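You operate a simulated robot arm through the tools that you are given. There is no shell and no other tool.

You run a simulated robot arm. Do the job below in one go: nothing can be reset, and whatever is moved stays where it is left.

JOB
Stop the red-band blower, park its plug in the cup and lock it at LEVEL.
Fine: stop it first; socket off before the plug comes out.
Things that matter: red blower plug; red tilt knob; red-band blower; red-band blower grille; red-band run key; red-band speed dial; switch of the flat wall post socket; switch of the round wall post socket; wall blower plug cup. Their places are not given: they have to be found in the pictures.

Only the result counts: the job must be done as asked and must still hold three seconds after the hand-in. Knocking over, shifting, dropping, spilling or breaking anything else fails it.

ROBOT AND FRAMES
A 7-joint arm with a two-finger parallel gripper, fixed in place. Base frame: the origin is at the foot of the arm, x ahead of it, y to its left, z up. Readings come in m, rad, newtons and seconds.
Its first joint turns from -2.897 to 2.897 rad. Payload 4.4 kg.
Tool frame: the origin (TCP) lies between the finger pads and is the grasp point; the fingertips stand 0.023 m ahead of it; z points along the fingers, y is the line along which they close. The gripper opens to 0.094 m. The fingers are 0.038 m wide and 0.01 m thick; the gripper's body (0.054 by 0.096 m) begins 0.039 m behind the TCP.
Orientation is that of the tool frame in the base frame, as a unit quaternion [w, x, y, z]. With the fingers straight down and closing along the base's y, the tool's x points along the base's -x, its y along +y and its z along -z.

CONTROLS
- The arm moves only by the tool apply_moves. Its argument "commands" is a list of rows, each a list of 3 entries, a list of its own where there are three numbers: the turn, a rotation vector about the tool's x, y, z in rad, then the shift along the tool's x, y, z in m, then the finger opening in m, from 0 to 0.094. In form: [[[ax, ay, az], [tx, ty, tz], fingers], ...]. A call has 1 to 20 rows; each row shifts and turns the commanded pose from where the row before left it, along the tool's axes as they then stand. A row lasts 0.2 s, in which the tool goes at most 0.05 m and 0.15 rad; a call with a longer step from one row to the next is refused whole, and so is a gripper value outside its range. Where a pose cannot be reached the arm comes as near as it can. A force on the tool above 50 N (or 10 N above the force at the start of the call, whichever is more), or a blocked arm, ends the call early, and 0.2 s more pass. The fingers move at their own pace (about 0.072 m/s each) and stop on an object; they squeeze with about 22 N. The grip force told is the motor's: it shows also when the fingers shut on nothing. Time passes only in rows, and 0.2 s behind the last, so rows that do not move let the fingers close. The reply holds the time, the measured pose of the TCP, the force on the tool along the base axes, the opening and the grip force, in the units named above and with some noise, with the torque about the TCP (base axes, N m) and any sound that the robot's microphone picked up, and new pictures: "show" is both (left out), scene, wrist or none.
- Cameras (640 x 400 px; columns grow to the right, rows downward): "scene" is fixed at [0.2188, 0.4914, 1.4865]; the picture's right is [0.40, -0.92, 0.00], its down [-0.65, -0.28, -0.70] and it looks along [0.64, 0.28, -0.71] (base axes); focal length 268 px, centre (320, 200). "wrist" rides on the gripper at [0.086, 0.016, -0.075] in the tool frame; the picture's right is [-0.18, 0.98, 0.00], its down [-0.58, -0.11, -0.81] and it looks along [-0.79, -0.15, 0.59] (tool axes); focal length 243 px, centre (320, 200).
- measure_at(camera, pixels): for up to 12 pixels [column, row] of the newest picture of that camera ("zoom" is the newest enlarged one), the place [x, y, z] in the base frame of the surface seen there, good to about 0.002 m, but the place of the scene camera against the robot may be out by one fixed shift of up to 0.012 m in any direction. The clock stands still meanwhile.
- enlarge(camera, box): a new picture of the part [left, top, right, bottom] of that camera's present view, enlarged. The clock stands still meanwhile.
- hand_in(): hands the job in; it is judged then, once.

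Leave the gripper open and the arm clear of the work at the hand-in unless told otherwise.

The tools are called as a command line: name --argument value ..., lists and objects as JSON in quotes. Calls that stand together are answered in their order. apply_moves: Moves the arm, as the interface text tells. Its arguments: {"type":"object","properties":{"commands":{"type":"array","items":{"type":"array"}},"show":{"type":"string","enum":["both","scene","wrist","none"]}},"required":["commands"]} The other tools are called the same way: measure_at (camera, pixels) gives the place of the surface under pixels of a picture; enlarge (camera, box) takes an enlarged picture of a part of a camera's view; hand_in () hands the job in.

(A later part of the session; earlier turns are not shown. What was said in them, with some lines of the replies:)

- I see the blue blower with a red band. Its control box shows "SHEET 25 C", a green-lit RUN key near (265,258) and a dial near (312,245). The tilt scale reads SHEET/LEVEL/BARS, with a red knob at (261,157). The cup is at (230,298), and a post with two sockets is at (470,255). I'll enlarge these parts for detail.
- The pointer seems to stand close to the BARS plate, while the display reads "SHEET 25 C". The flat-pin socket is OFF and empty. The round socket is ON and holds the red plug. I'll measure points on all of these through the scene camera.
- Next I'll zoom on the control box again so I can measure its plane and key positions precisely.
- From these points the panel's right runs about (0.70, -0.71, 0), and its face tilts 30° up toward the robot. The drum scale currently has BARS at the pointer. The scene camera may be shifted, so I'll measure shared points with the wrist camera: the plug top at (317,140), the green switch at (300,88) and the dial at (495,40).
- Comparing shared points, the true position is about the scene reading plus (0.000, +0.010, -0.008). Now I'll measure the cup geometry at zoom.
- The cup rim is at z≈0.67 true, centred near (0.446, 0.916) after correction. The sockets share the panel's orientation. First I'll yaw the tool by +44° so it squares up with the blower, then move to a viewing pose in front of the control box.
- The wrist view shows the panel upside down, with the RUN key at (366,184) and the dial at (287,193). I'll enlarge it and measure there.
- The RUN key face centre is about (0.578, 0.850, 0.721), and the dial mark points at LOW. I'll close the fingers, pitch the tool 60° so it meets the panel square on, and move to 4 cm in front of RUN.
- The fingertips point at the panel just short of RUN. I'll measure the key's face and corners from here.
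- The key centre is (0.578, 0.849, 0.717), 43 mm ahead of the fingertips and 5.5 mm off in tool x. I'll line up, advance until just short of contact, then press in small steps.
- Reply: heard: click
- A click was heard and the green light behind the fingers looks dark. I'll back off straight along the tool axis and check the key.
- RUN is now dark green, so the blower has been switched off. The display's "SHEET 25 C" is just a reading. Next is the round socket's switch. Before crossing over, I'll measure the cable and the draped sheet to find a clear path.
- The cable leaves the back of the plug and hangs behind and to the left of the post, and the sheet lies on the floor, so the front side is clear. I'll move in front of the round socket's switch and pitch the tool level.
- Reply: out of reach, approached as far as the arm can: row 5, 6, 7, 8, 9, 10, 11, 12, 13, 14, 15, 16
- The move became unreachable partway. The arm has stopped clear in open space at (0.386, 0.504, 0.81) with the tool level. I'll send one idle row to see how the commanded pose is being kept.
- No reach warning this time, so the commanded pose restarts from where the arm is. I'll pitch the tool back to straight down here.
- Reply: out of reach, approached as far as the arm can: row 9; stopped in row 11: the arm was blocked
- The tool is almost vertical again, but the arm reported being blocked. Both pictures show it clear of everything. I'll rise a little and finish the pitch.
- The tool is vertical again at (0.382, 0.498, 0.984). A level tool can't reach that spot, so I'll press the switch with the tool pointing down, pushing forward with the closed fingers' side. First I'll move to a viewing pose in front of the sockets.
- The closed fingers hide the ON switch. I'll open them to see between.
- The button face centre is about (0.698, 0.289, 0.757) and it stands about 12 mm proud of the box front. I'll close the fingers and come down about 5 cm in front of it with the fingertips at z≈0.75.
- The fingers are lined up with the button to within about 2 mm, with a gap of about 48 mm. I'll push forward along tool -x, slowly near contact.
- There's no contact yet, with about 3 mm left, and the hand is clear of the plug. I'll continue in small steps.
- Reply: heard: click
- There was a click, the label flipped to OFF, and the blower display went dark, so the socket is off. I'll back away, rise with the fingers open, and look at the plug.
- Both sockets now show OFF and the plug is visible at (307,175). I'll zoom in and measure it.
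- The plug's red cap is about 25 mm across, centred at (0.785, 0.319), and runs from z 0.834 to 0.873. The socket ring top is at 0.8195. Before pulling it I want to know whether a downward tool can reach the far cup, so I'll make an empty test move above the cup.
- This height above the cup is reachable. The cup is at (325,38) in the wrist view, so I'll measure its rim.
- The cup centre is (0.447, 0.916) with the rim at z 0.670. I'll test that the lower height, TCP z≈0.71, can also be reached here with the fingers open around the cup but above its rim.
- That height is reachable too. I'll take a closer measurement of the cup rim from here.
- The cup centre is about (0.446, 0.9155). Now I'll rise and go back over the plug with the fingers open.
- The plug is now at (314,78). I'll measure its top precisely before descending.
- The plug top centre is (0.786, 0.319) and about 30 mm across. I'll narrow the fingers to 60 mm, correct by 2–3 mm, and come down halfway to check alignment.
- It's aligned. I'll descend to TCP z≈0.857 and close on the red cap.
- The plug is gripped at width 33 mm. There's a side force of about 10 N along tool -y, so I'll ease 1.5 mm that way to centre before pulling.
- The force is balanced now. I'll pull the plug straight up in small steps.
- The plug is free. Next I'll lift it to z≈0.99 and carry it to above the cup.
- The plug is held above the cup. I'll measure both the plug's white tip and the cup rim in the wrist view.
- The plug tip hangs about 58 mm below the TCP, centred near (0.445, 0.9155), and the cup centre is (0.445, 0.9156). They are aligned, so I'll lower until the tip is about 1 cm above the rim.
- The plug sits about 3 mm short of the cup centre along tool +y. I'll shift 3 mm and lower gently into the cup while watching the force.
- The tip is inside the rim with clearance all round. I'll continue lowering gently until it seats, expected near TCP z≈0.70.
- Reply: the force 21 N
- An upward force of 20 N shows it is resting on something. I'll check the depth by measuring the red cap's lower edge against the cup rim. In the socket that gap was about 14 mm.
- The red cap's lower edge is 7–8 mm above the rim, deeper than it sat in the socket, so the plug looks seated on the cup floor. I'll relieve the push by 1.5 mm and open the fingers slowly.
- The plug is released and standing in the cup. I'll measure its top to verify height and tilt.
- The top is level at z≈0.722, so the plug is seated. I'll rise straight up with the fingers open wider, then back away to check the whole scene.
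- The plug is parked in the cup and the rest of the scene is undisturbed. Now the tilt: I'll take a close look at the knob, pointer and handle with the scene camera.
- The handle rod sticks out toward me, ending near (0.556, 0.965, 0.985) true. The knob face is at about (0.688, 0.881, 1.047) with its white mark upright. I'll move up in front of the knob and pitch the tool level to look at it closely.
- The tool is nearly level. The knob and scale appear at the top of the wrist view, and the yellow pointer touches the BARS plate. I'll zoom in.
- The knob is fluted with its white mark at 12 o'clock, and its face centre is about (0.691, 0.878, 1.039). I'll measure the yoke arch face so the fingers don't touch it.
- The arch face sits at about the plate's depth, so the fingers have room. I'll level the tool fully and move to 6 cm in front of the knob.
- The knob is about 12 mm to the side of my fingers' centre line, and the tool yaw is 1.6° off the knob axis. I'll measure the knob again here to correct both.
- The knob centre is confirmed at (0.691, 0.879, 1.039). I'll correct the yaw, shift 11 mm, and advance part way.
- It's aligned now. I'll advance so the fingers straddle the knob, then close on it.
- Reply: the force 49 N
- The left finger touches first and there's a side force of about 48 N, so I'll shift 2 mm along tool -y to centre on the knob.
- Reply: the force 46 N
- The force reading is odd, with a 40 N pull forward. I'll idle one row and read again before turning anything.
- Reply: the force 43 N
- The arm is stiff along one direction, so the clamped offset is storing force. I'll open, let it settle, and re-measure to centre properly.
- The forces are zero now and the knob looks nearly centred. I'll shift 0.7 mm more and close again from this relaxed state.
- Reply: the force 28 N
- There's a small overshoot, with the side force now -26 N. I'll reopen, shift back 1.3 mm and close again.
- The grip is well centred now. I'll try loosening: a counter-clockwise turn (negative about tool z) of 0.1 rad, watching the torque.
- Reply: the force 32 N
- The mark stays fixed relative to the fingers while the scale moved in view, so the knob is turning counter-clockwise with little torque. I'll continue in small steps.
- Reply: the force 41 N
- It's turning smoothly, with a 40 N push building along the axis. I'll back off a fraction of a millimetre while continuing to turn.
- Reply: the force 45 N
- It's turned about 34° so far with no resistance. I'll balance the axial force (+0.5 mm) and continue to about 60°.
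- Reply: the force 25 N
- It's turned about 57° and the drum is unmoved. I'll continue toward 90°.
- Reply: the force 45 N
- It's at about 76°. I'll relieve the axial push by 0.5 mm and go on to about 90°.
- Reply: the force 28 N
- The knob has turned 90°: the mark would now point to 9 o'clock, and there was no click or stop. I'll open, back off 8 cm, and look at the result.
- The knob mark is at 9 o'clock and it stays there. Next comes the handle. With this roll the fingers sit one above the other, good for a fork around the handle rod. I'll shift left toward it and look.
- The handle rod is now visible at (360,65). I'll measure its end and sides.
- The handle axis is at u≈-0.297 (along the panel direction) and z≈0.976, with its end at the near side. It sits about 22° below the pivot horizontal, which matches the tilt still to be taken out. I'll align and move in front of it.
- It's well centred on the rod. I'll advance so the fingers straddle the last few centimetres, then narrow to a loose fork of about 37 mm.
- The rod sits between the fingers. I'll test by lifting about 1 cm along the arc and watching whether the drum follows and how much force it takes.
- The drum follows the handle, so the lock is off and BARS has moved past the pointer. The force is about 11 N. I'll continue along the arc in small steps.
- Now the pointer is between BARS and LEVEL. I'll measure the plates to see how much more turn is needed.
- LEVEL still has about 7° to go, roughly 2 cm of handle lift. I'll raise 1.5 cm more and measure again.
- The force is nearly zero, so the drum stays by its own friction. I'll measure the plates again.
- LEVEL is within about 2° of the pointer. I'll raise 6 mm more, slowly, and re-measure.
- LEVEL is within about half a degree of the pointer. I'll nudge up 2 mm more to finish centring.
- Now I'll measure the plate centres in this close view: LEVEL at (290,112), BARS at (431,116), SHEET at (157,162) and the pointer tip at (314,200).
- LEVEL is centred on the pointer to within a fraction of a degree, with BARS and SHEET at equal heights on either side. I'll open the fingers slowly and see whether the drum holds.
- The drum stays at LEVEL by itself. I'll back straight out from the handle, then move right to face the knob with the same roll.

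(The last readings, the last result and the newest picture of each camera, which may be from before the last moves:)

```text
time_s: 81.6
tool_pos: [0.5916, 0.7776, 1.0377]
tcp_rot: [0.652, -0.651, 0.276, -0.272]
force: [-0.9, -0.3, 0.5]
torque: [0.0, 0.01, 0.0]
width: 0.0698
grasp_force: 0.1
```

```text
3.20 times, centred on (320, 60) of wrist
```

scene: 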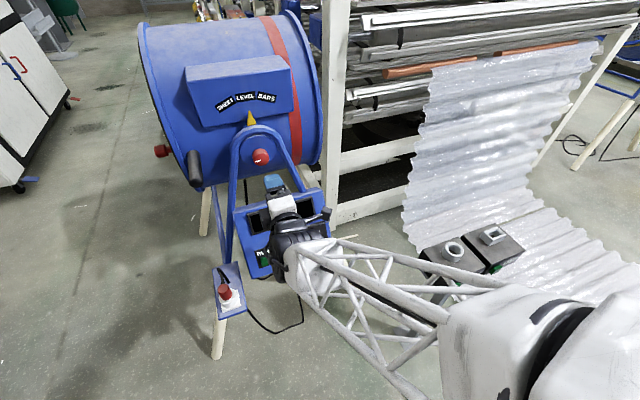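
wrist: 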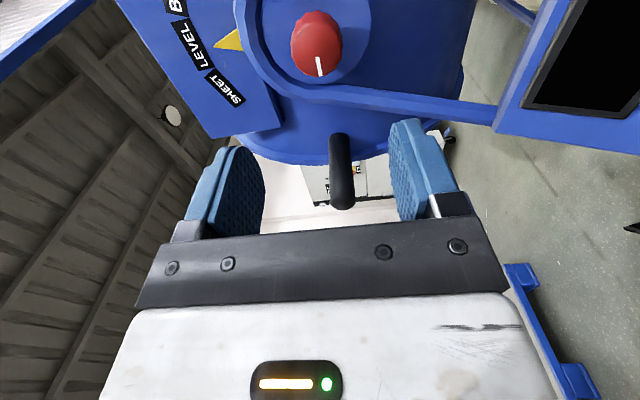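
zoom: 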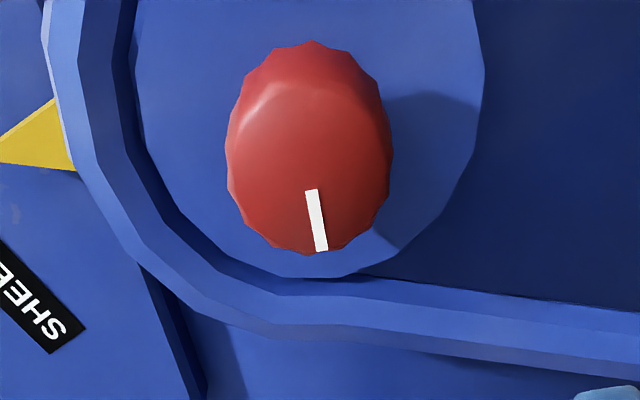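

The knob mark points to 9 o'clock and LEVEL still lines up. I'm square in front of the knob, so I'll advance with the fingers above and below it and close.

apply_moves --commands '[[[0, 0, 0], [0, -0.002, 0.04], 0.064], [[0, 0, 0], [0, 0, 0.04], 0.064], [[0, 0, 0], [0, 0, 0.03], 0.064], [[0, 0, 0], [0, 0, 0], 0.064]]' --show "wrist"

enlarge --camera "wrist" --box '[180, 80, 460, 240]'

```text
time_s: 82.6
tool_pos: [0.6655, 0.8561, 1.0394]
tcp_rot: [0.653, -0.651, 0.275, -0.272]
force: [-0.1, -1.1, 0.1]
torque: [0.01, 0.01, -0.01]
width: 0.0642
grasp_force: 0.1
```

wrist: 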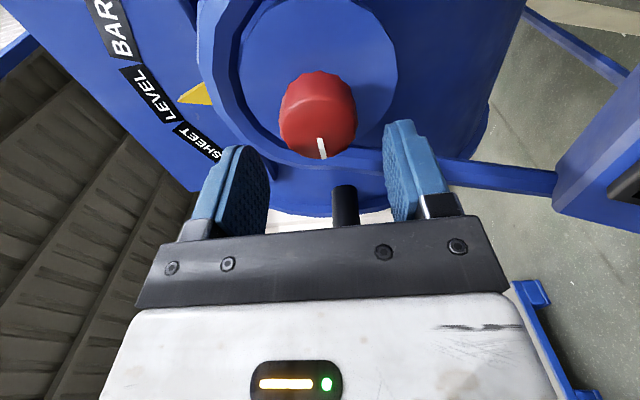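

```text
2.29 times, centred on (320, 160) of wrist
```

zoom: 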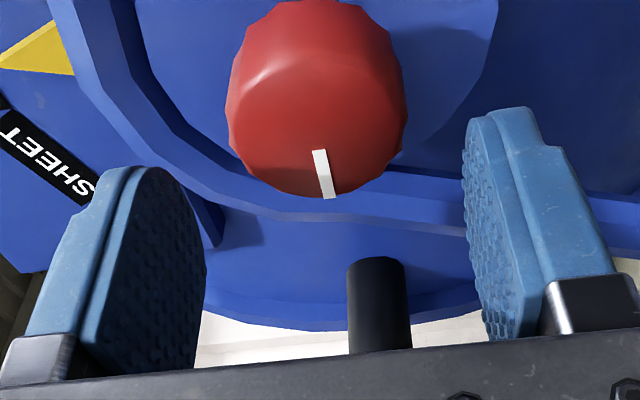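

measure_at --camera "wrist" --pixels '[[318, 130], [284, 115], [355, 112], [319, 85], [321, 155], [290, 140], [350, 138], [300, 80], [338, 80], [320, 145]]'

```text
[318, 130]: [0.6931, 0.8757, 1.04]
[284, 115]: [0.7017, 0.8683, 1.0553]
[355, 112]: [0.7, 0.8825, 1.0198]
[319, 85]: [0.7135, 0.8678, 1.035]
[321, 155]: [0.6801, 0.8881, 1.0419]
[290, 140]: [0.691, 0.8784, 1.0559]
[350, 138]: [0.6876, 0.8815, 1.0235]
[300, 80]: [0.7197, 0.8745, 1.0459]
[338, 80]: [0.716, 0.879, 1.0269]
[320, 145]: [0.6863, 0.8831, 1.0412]
```

It's centred. I'll advance the last 41 mm and close on the knob.

apply_moves --commands '[[[0, 0, 0], [0.001, 0, 0.021], 0.064], [[0, 0, 0], [0, 0, 0.02], 0.064], [[0, 0, 0], [0, 0, 0], 0.064], [[0, 0, 0], [0, 0, 0], 0.05], [[0, 0, 0], [0, 0, 0], 0.03], [[0, 0, 0], [0, 0, 0], 0.03], [[0, 0, 0], [0, 0, 0], 0.03]]' --show "both"

enlarge --camera "scene" --box '[200, 70, 320, 190]'

```text
time_s: 84.2
tool_pos: [0.6971, 0.884, 1.0403]
tcp_rot: [0.652, -0.651, 0.276, -0.272]
force: [10.5, 9.1, -3.7]
torque: [-0.25, 0.3, 0.06]
width: 0.0438
grasp_force: 45.2
```

scene: 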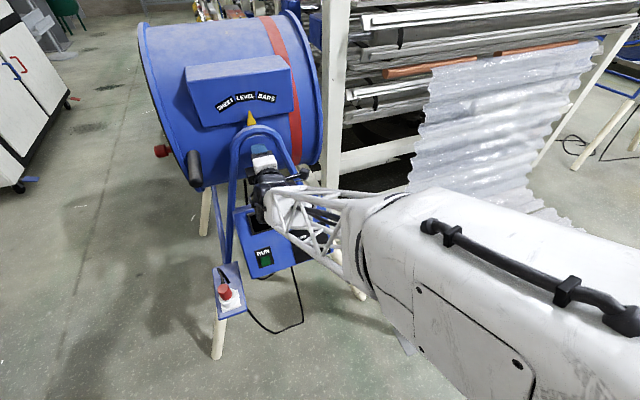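
wrist: 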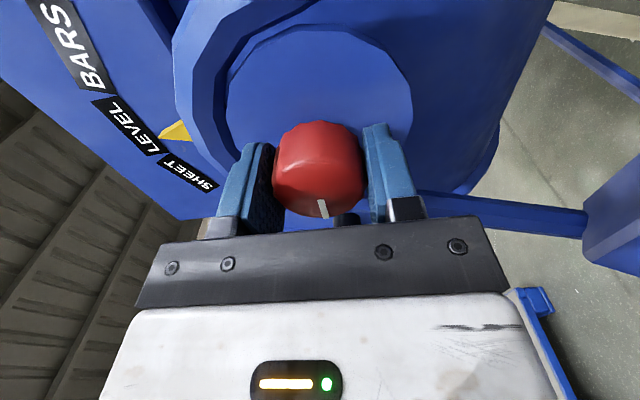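

```text
3.33 times, centred on (260, 130) of scene
```

zoom: 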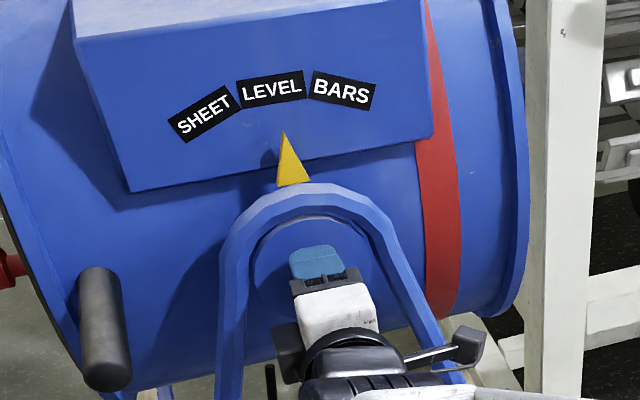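

Good grip with low forces, and the drum is still at LEVEL. I'll turn the knob clockwise back toward 12 o'clock in small steps, watching that the drum doesn't drag.

apply_moves --commands '[[[0, 0, 0.08], [0, 0, 0], 0.03], [[0, 0, 0.08], [0, 0, 0], 0.03], [[0, 0, 0.08], [0, 0, 0], 0.03], [[0, 0, 0.08], [0, 0, 0], 0.03], [[0, 0, 0.08], [0, 0, 0], 0.03], [[0, 0, 0], [0, 0, 0], 0.03]]' --show "wrist"

enlarge --camera "scene" --box '[200, 70, 320, 190]'

```text
time_s: 85.6
tool_pos: [0.6974, 0.8828, 1.0401]
tcp_rot: [0.693, -0.584, 0.399, -0.137]
force: [27.9, 29.1, -7.3]
torque: [-0.32, 0.33, 0.29]
width: 0.0441
grasp_force: 45.1
```

wrist: 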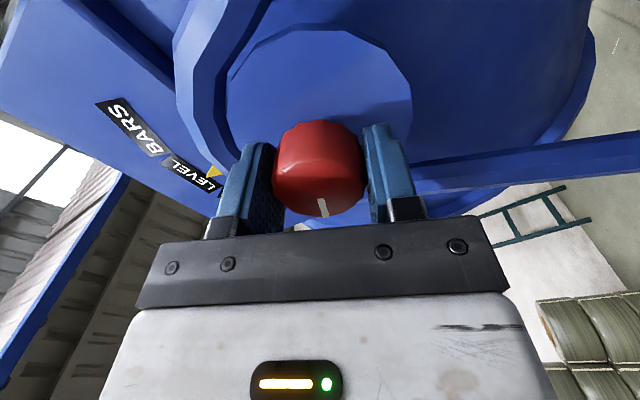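

```text
3.33 times, centred on (260, 130) of scene
```

zoom: 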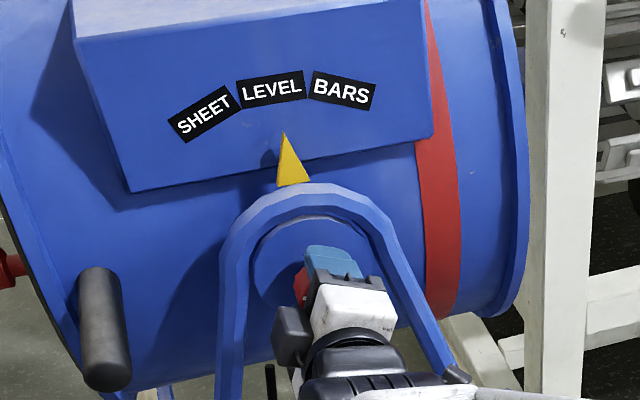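

The drum stays put and the knob turns with the fingers. The axial pull is about 40 N, so I'll give 0.5 mm forward and continue.

apply_moves --commands '[[[0, 0, 0], [0, 0, 0.0005], 0.03], [[0, 0, 0.08], [0, 0, 0], 0.03], [[0, 0, 0.08], [0, 0, 0], 0.03], [[0, 0, 0.08], [0, 0, 0], 0.03], [[0, 0, 0.08], [0, 0, 0], 0.03], [[0, 0, 0], [0, 0, 0], 0.03]]' --show "none"

```text
time_s: 87.0
tool_pos: [0.6961, 0.8828, 1.0419]
tcp_rot: [0.707, -0.513, 0.486, -0.024]
force: [-12.7, -35.5, 4.3]
torque: [-0.45, 0.43, 0.2]
width: 0.0439
grasp_force: 44.5
```

apply_moves --commands '[[[0, 0, 0], [0, 0, -0.0004], 0.03], [[0, 0, 0.08], [0, 0, 0], 0.03], [[0, 0, 0.08], [0, 0, 0], 0.03], [[0, 0, 0.08], [0, 0, 0], 0.03], [[0, 0, 0.08], [0, 0, 0], 0.03], [[0, 0, 0], [0, 0, 0], 0.03]]' --show "wrist"

enlarge --camera "scene" --box '[200, 70, 320, 190]'

```text
time_s: 88.4
tool_pos: [0.6971, 0.8824, 1.0406]
tcp_rot: [0.702, -0.428, 0.562, 0.089]
force: [-9.0, -38.4, 16.5]
torque: [-0.21, 0.14, 0.37]
width: 0.0438
grasp_force: 44.7
```

wrist: 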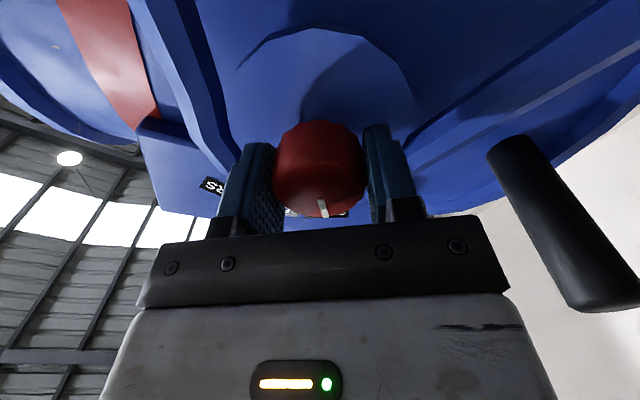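

```text
3.33 times, centred on (260, 130) of scene
```

zoom: 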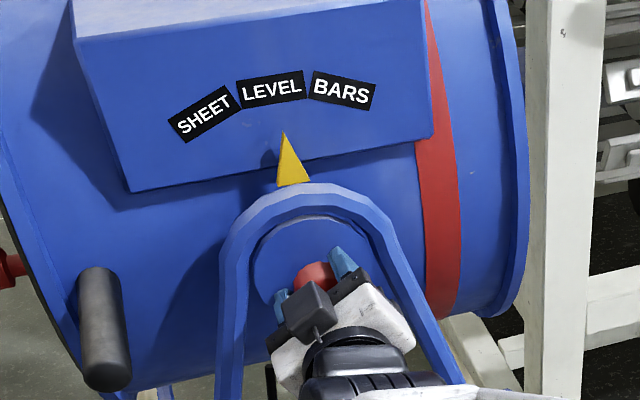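

The drum is still at LEVEL and the turn is about 60° so far. I'll ease the built-up force (small shift back and along the closing axis) and continue.

apply_moves --commands '[[[0, 0, 0], [0, -0.0006, -0.0003], 0.03], [[0, 0, 0.07], [0, 0, 0], 0.03], [[0, 0, 0.07], [0, 0, 0], 0.03], [[0, 0, 0], [0, 0, 0], 0.03]]' --show "none"

```text
time_s: 89.4
tool_pos: [0.6982, 0.8823, 1.0406]
tcp_rot: [0.694, -0.388, 0.591, 0.137]
force: [7.9, -17.1, 14.0]
torque: [-0.56, 0.52, 0.53]
width: 0.0438
grasp_force: 44.5
```

apply_moves --commands '[[[0, 0, 0.07], [0, 0, 0], 0.03], [[0, 0, 0.07], [0, 0, 0], 0.03], [[0, 0, 0.07], [0, 0, 0], 0.03], [[0, 0, 0], [0, 0, 0], 0.03]]' --show "wrist"

enlarge --camera "scene" --box '[200, 70, 320, 190]'

```text
time_s: 90.4
tool_pos: [0.6972, 0.8825, 1.0413]
tcp_rot: [0.676, -0.324, 0.628, 0.209]
force: [29.1, -3.1, 12.4]
torque: [-0.24, 0.25, 0.74]
width: 0.0438
grasp_force: 45.1
```

wrist: 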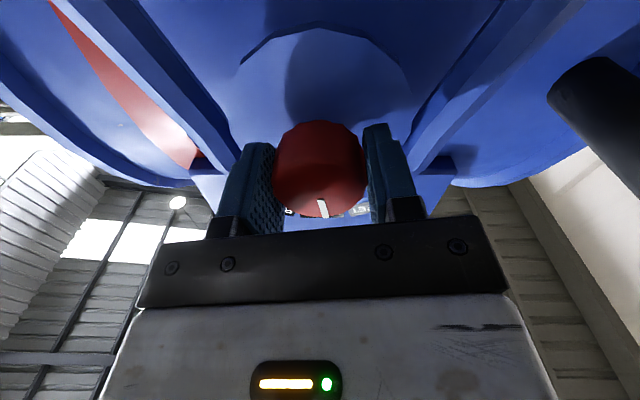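

```text
3.33 times, centred on (260, 130) of scene
```

zoom: 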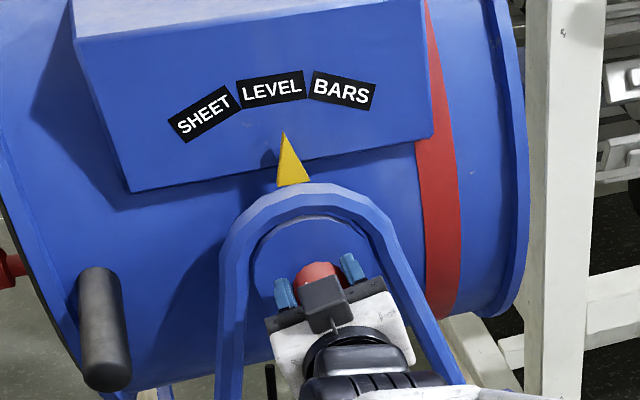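

About 80° is done and LEVEL is unmoved. I'll continue the last 10° and watch the torque for an end stop.

apply_moves --commands '[[[0, 0, 0.06], [0, 0, 0], 0.03], [[0, 0, 0.06], [0, 0, 0], 0.03], [[0, 0, 0.05], [0, 0, 0], 0.03], [[0, 0, 0], [0, 0, 0], 0.03]]' --show "wrist"

enlarge --camera "wrist" --box '[220, 100, 420, 230]'

```text
time_s: 91.5
tool_pos: [0.6981, 0.8824, 1.0417]
tcp_rot: [0.655, -0.269, 0.654, 0.266]
force: [11.6, 1.6, -0.1]
torque: [0.0, -0.04, 0.92]
width: 0.0441
grasp_force: 45.3
stopped in row 4: the force on the tool passed its limit at 51 N (the readings are from after the stop); the commanded pose is now the measured one
```

wrist: 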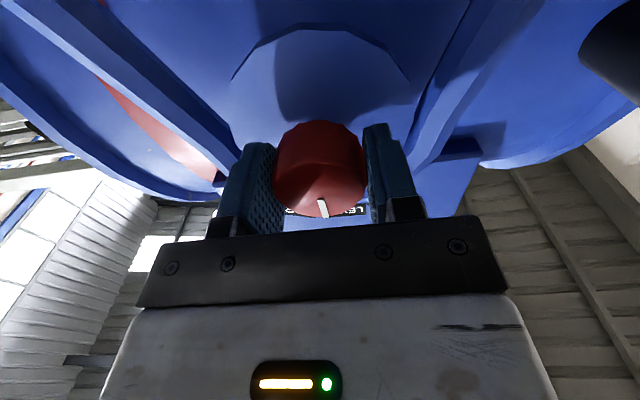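

```text
3.08 times, centred on (320, 165) of wrist
```

zoom: 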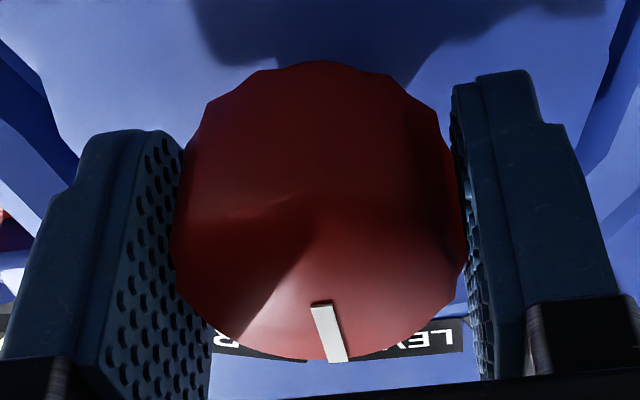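

The knob is back at 12 o'clock, the same tool orientation as at the first grip. A force limit tripped at the end and then relaxed. I'll probe a slight extra clockwise turn to feel for a stop.

apply_moves --commands '[[[0, 0, 0.03], [0, 0, 0], 0.03], [[0, 0, 0.03], [0, 0, 0], 0.03], [[0, 0, 0], [0, 0, 0], 0.03]]' --show "wrist"

enlarge --camera "scene" --box '[215, 80, 285, 140]'

```text
time_s: 92.2
tool_pos: [0.6988, 0.881, 1.0419]
tcp_rot: [0.648, -0.25, 0.661, 0.285]
force: [11.0, -5.4, 2.2]
torque: [-0.85, -0.3, 0.81]
width: 0.0441
grasp_force: 45.5
```

wrist: 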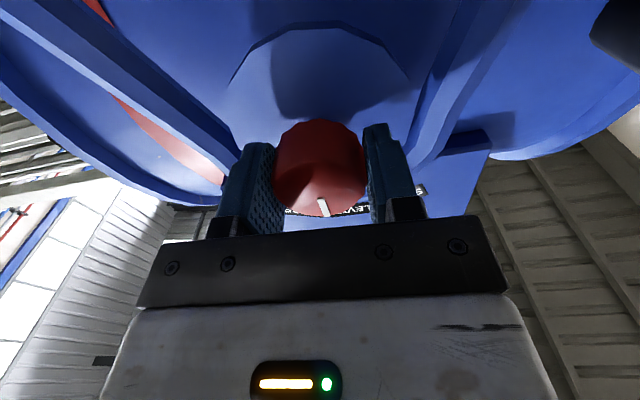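

```text
6.67 times, centred on (250, 110) of scene
```

zoom: 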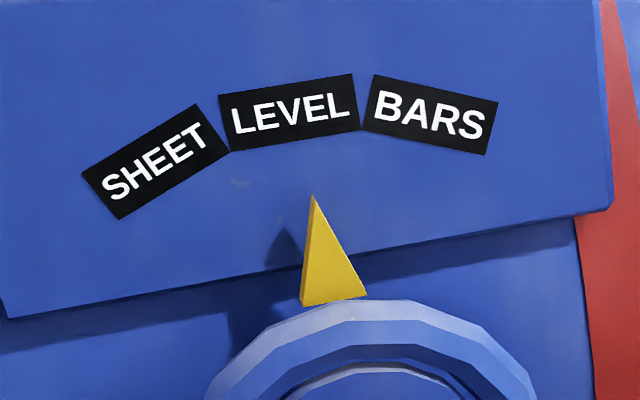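

The torque along the knob axis rose to 0.8 N·m, so the knob is firmly against its locked stop, and LEVEL is still exactly at the pointer. I'll open the fingers and back straight out.

apply_moves --commands '[[[0, 0, 0], [0, 0, 0], 0.05], [[0, 0, 0], [0, 0, 0], 0.066], [[0, 0, 0], [0, 0, 0], 0.066], [[0, 0, 0], [0, 0, -0.03], 0.066], [[0, 0, 0], [0, 0, -0.04], 0.066], [[0, 0, 0], [0, 0, -0.04], 0.066], [[0, 0, 0], [0, 0, -0.04], 0.066]]' --show "both"

enlarge --camera "scene" --box '[200, 70, 320, 190]'

enlarge --camera "scene" --box '[190, 240, 310, 340]'

```text
time_s: 93.8
tool_pos: [0.59, 0.7763, 1.0416]
tcp_rot: [0.648, -0.25, 0.661, 0.285]
force: [0.0, -0.2, 0.9]
torque: [0.0, -0.02, -0.01]
width: 0.0659
grasp_force: 0.1
```

scene: 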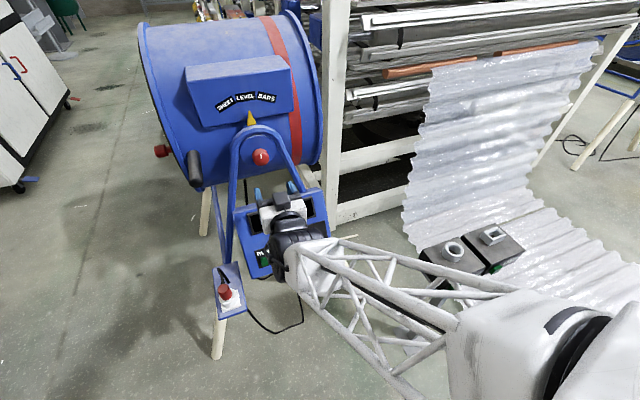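
wrist: 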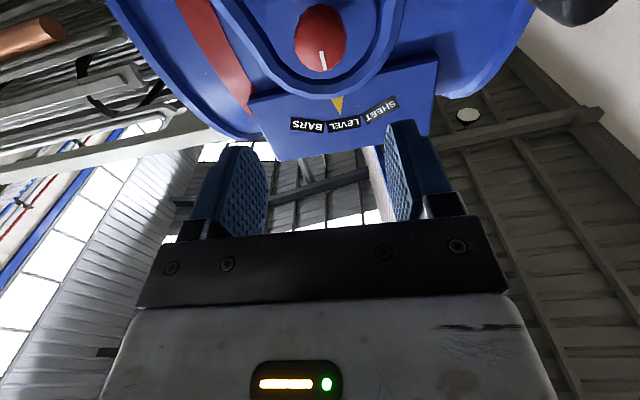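

```text
3.33 times, centred on (260, 130) of scene
```

zoom: 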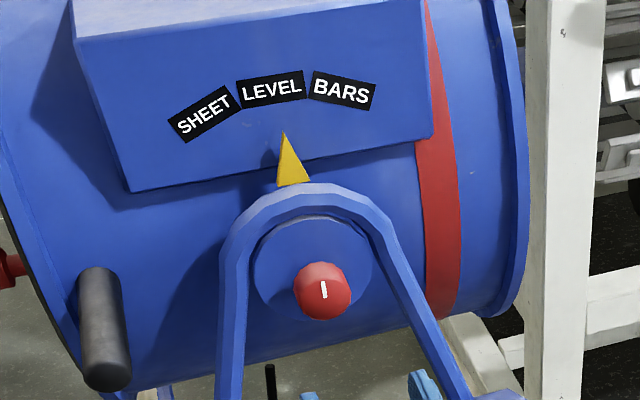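

```text
4.00 times, centred on (250, 290) of scene
```

zoom: 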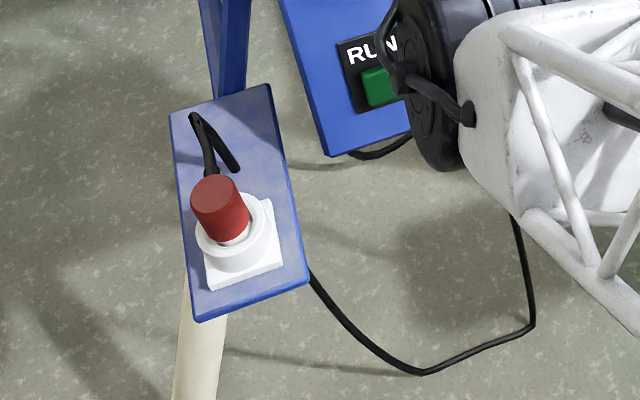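

The knob mark is upright, LEVEL is at the pointer, and the plug stands in the cup with its cable hanging freely. I'll back the arm well clear with the gripper open and let a second pass.

apply_moves --commands '[[[0, 0, 0], [0, 0, -0.04], 0.094], [[0, 0, 0], [0, 0, -0.04], 0.094], [[0, 0, 0], [0, 0, -0.04], 0.094], [[0, 0, 0], [0, 0, -0.04], 0.094], [[0, 0, 0], [0, 0, 0], 0.094], [[0, 0, 0], [0, 0, 0], 0.094], [[0, 0, 0], [0, 0, 0], 0.094], [[0, 0, 0], [0, 0, 0], 0.094], [[0, 0, 0], [0, 0, 0], 0.094]]' --show "both"

enlarge --camera "scene" --box '[215, 80, 285, 140]'

enlarge --camera "scene" --box '[400, 200, 540, 310]'

enlarge --camera "scene" --box '[200, 260, 260, 320]'

```text
time_s: 95.8
tool_pos: [0.4762, 0.6656, 1.0418]
tcp_rot: [0.647, -0.249, 0.661, 0.286]
force: [0.4, -0.3, -0.1]
torque: [0.03, -0.03, -0.02]
width: 0.0938
grasp_force: 0.1
```

scene: 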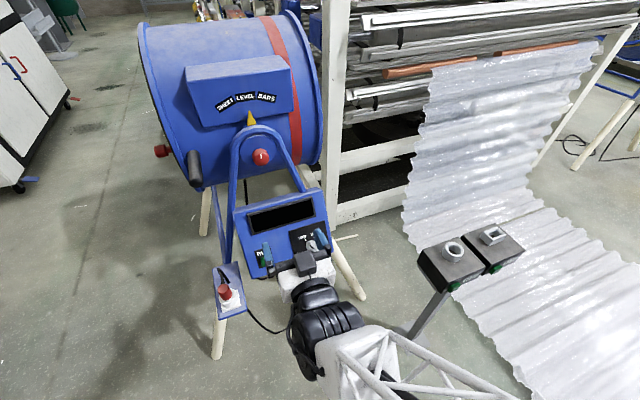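
wrist: 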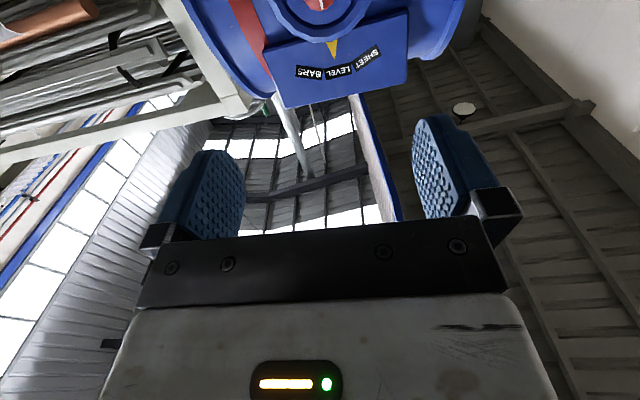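

```text
6.67 times, centred on (250, 110) of scene
```

zoom: 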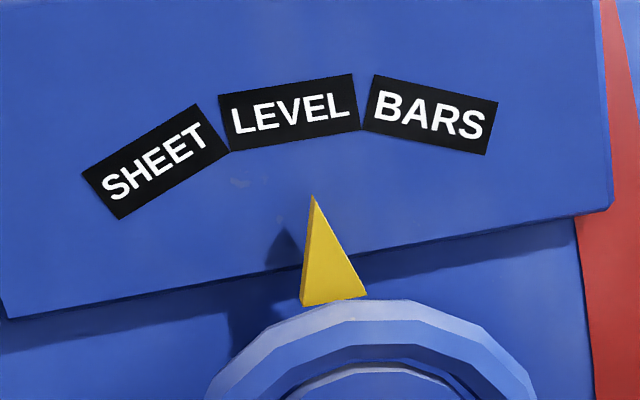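

```text
3.64 times, centred on (470, 255) of scene
```

zoom: 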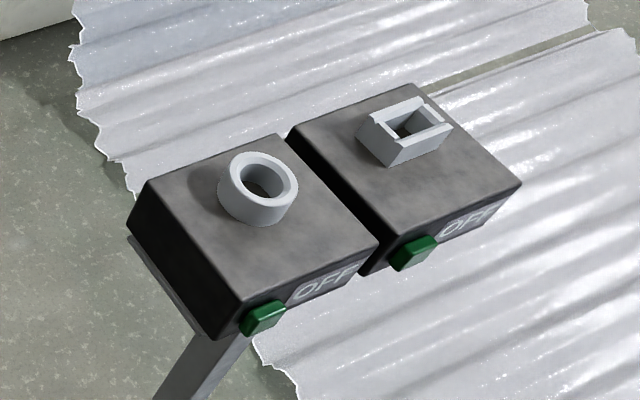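

```text
6.67 times, centred on (230, 290) of scene
```

zoom: 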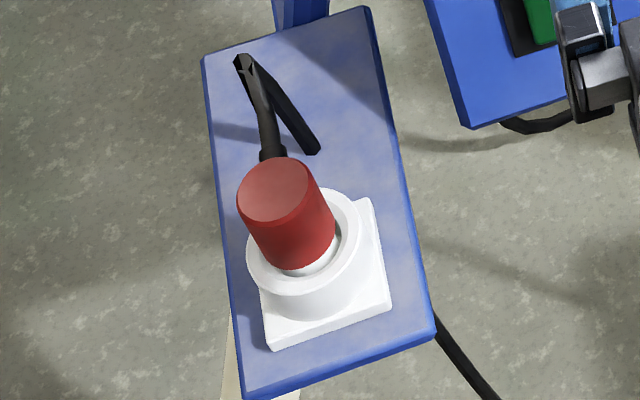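

Everything checks out:
- **Blower:** the RUN key is dark.
- **Sockets:** both read OFF, and the round one is empty.
- **Plug:** it stands seated in the cup.
- **Tilt:** LEVEL is at the pointer, with the knob at its locked stop.
- **Arm:** it is clear and the gripper is open.

I'll hand in now.

hand_in

```text
The job is handed in.
```

The red-band blower is stopped, its plug is parked in the wall cup, and it is locked at LEVEL. I handed the job in, but no verdict came back.

- **Stop:** I pressed the RUN key first and its green light went out. The speed dial was left at LOW.
- **Socket:** I switched the round socket off, and its label flipped to OFF. Only then did I pull the plug.
- **Plug:** it stands upright in the cup, resting on the bottom.
- **Tilt:** I loosened the red knob, raised the handle until LEVEL lined up with the pointer, and turned the knob back until it met its stop. I did not push on the handle afterwards to test the lock.

In the last pictures nothing else had been moved or knocked over. The gripper was open and the arm was clear.
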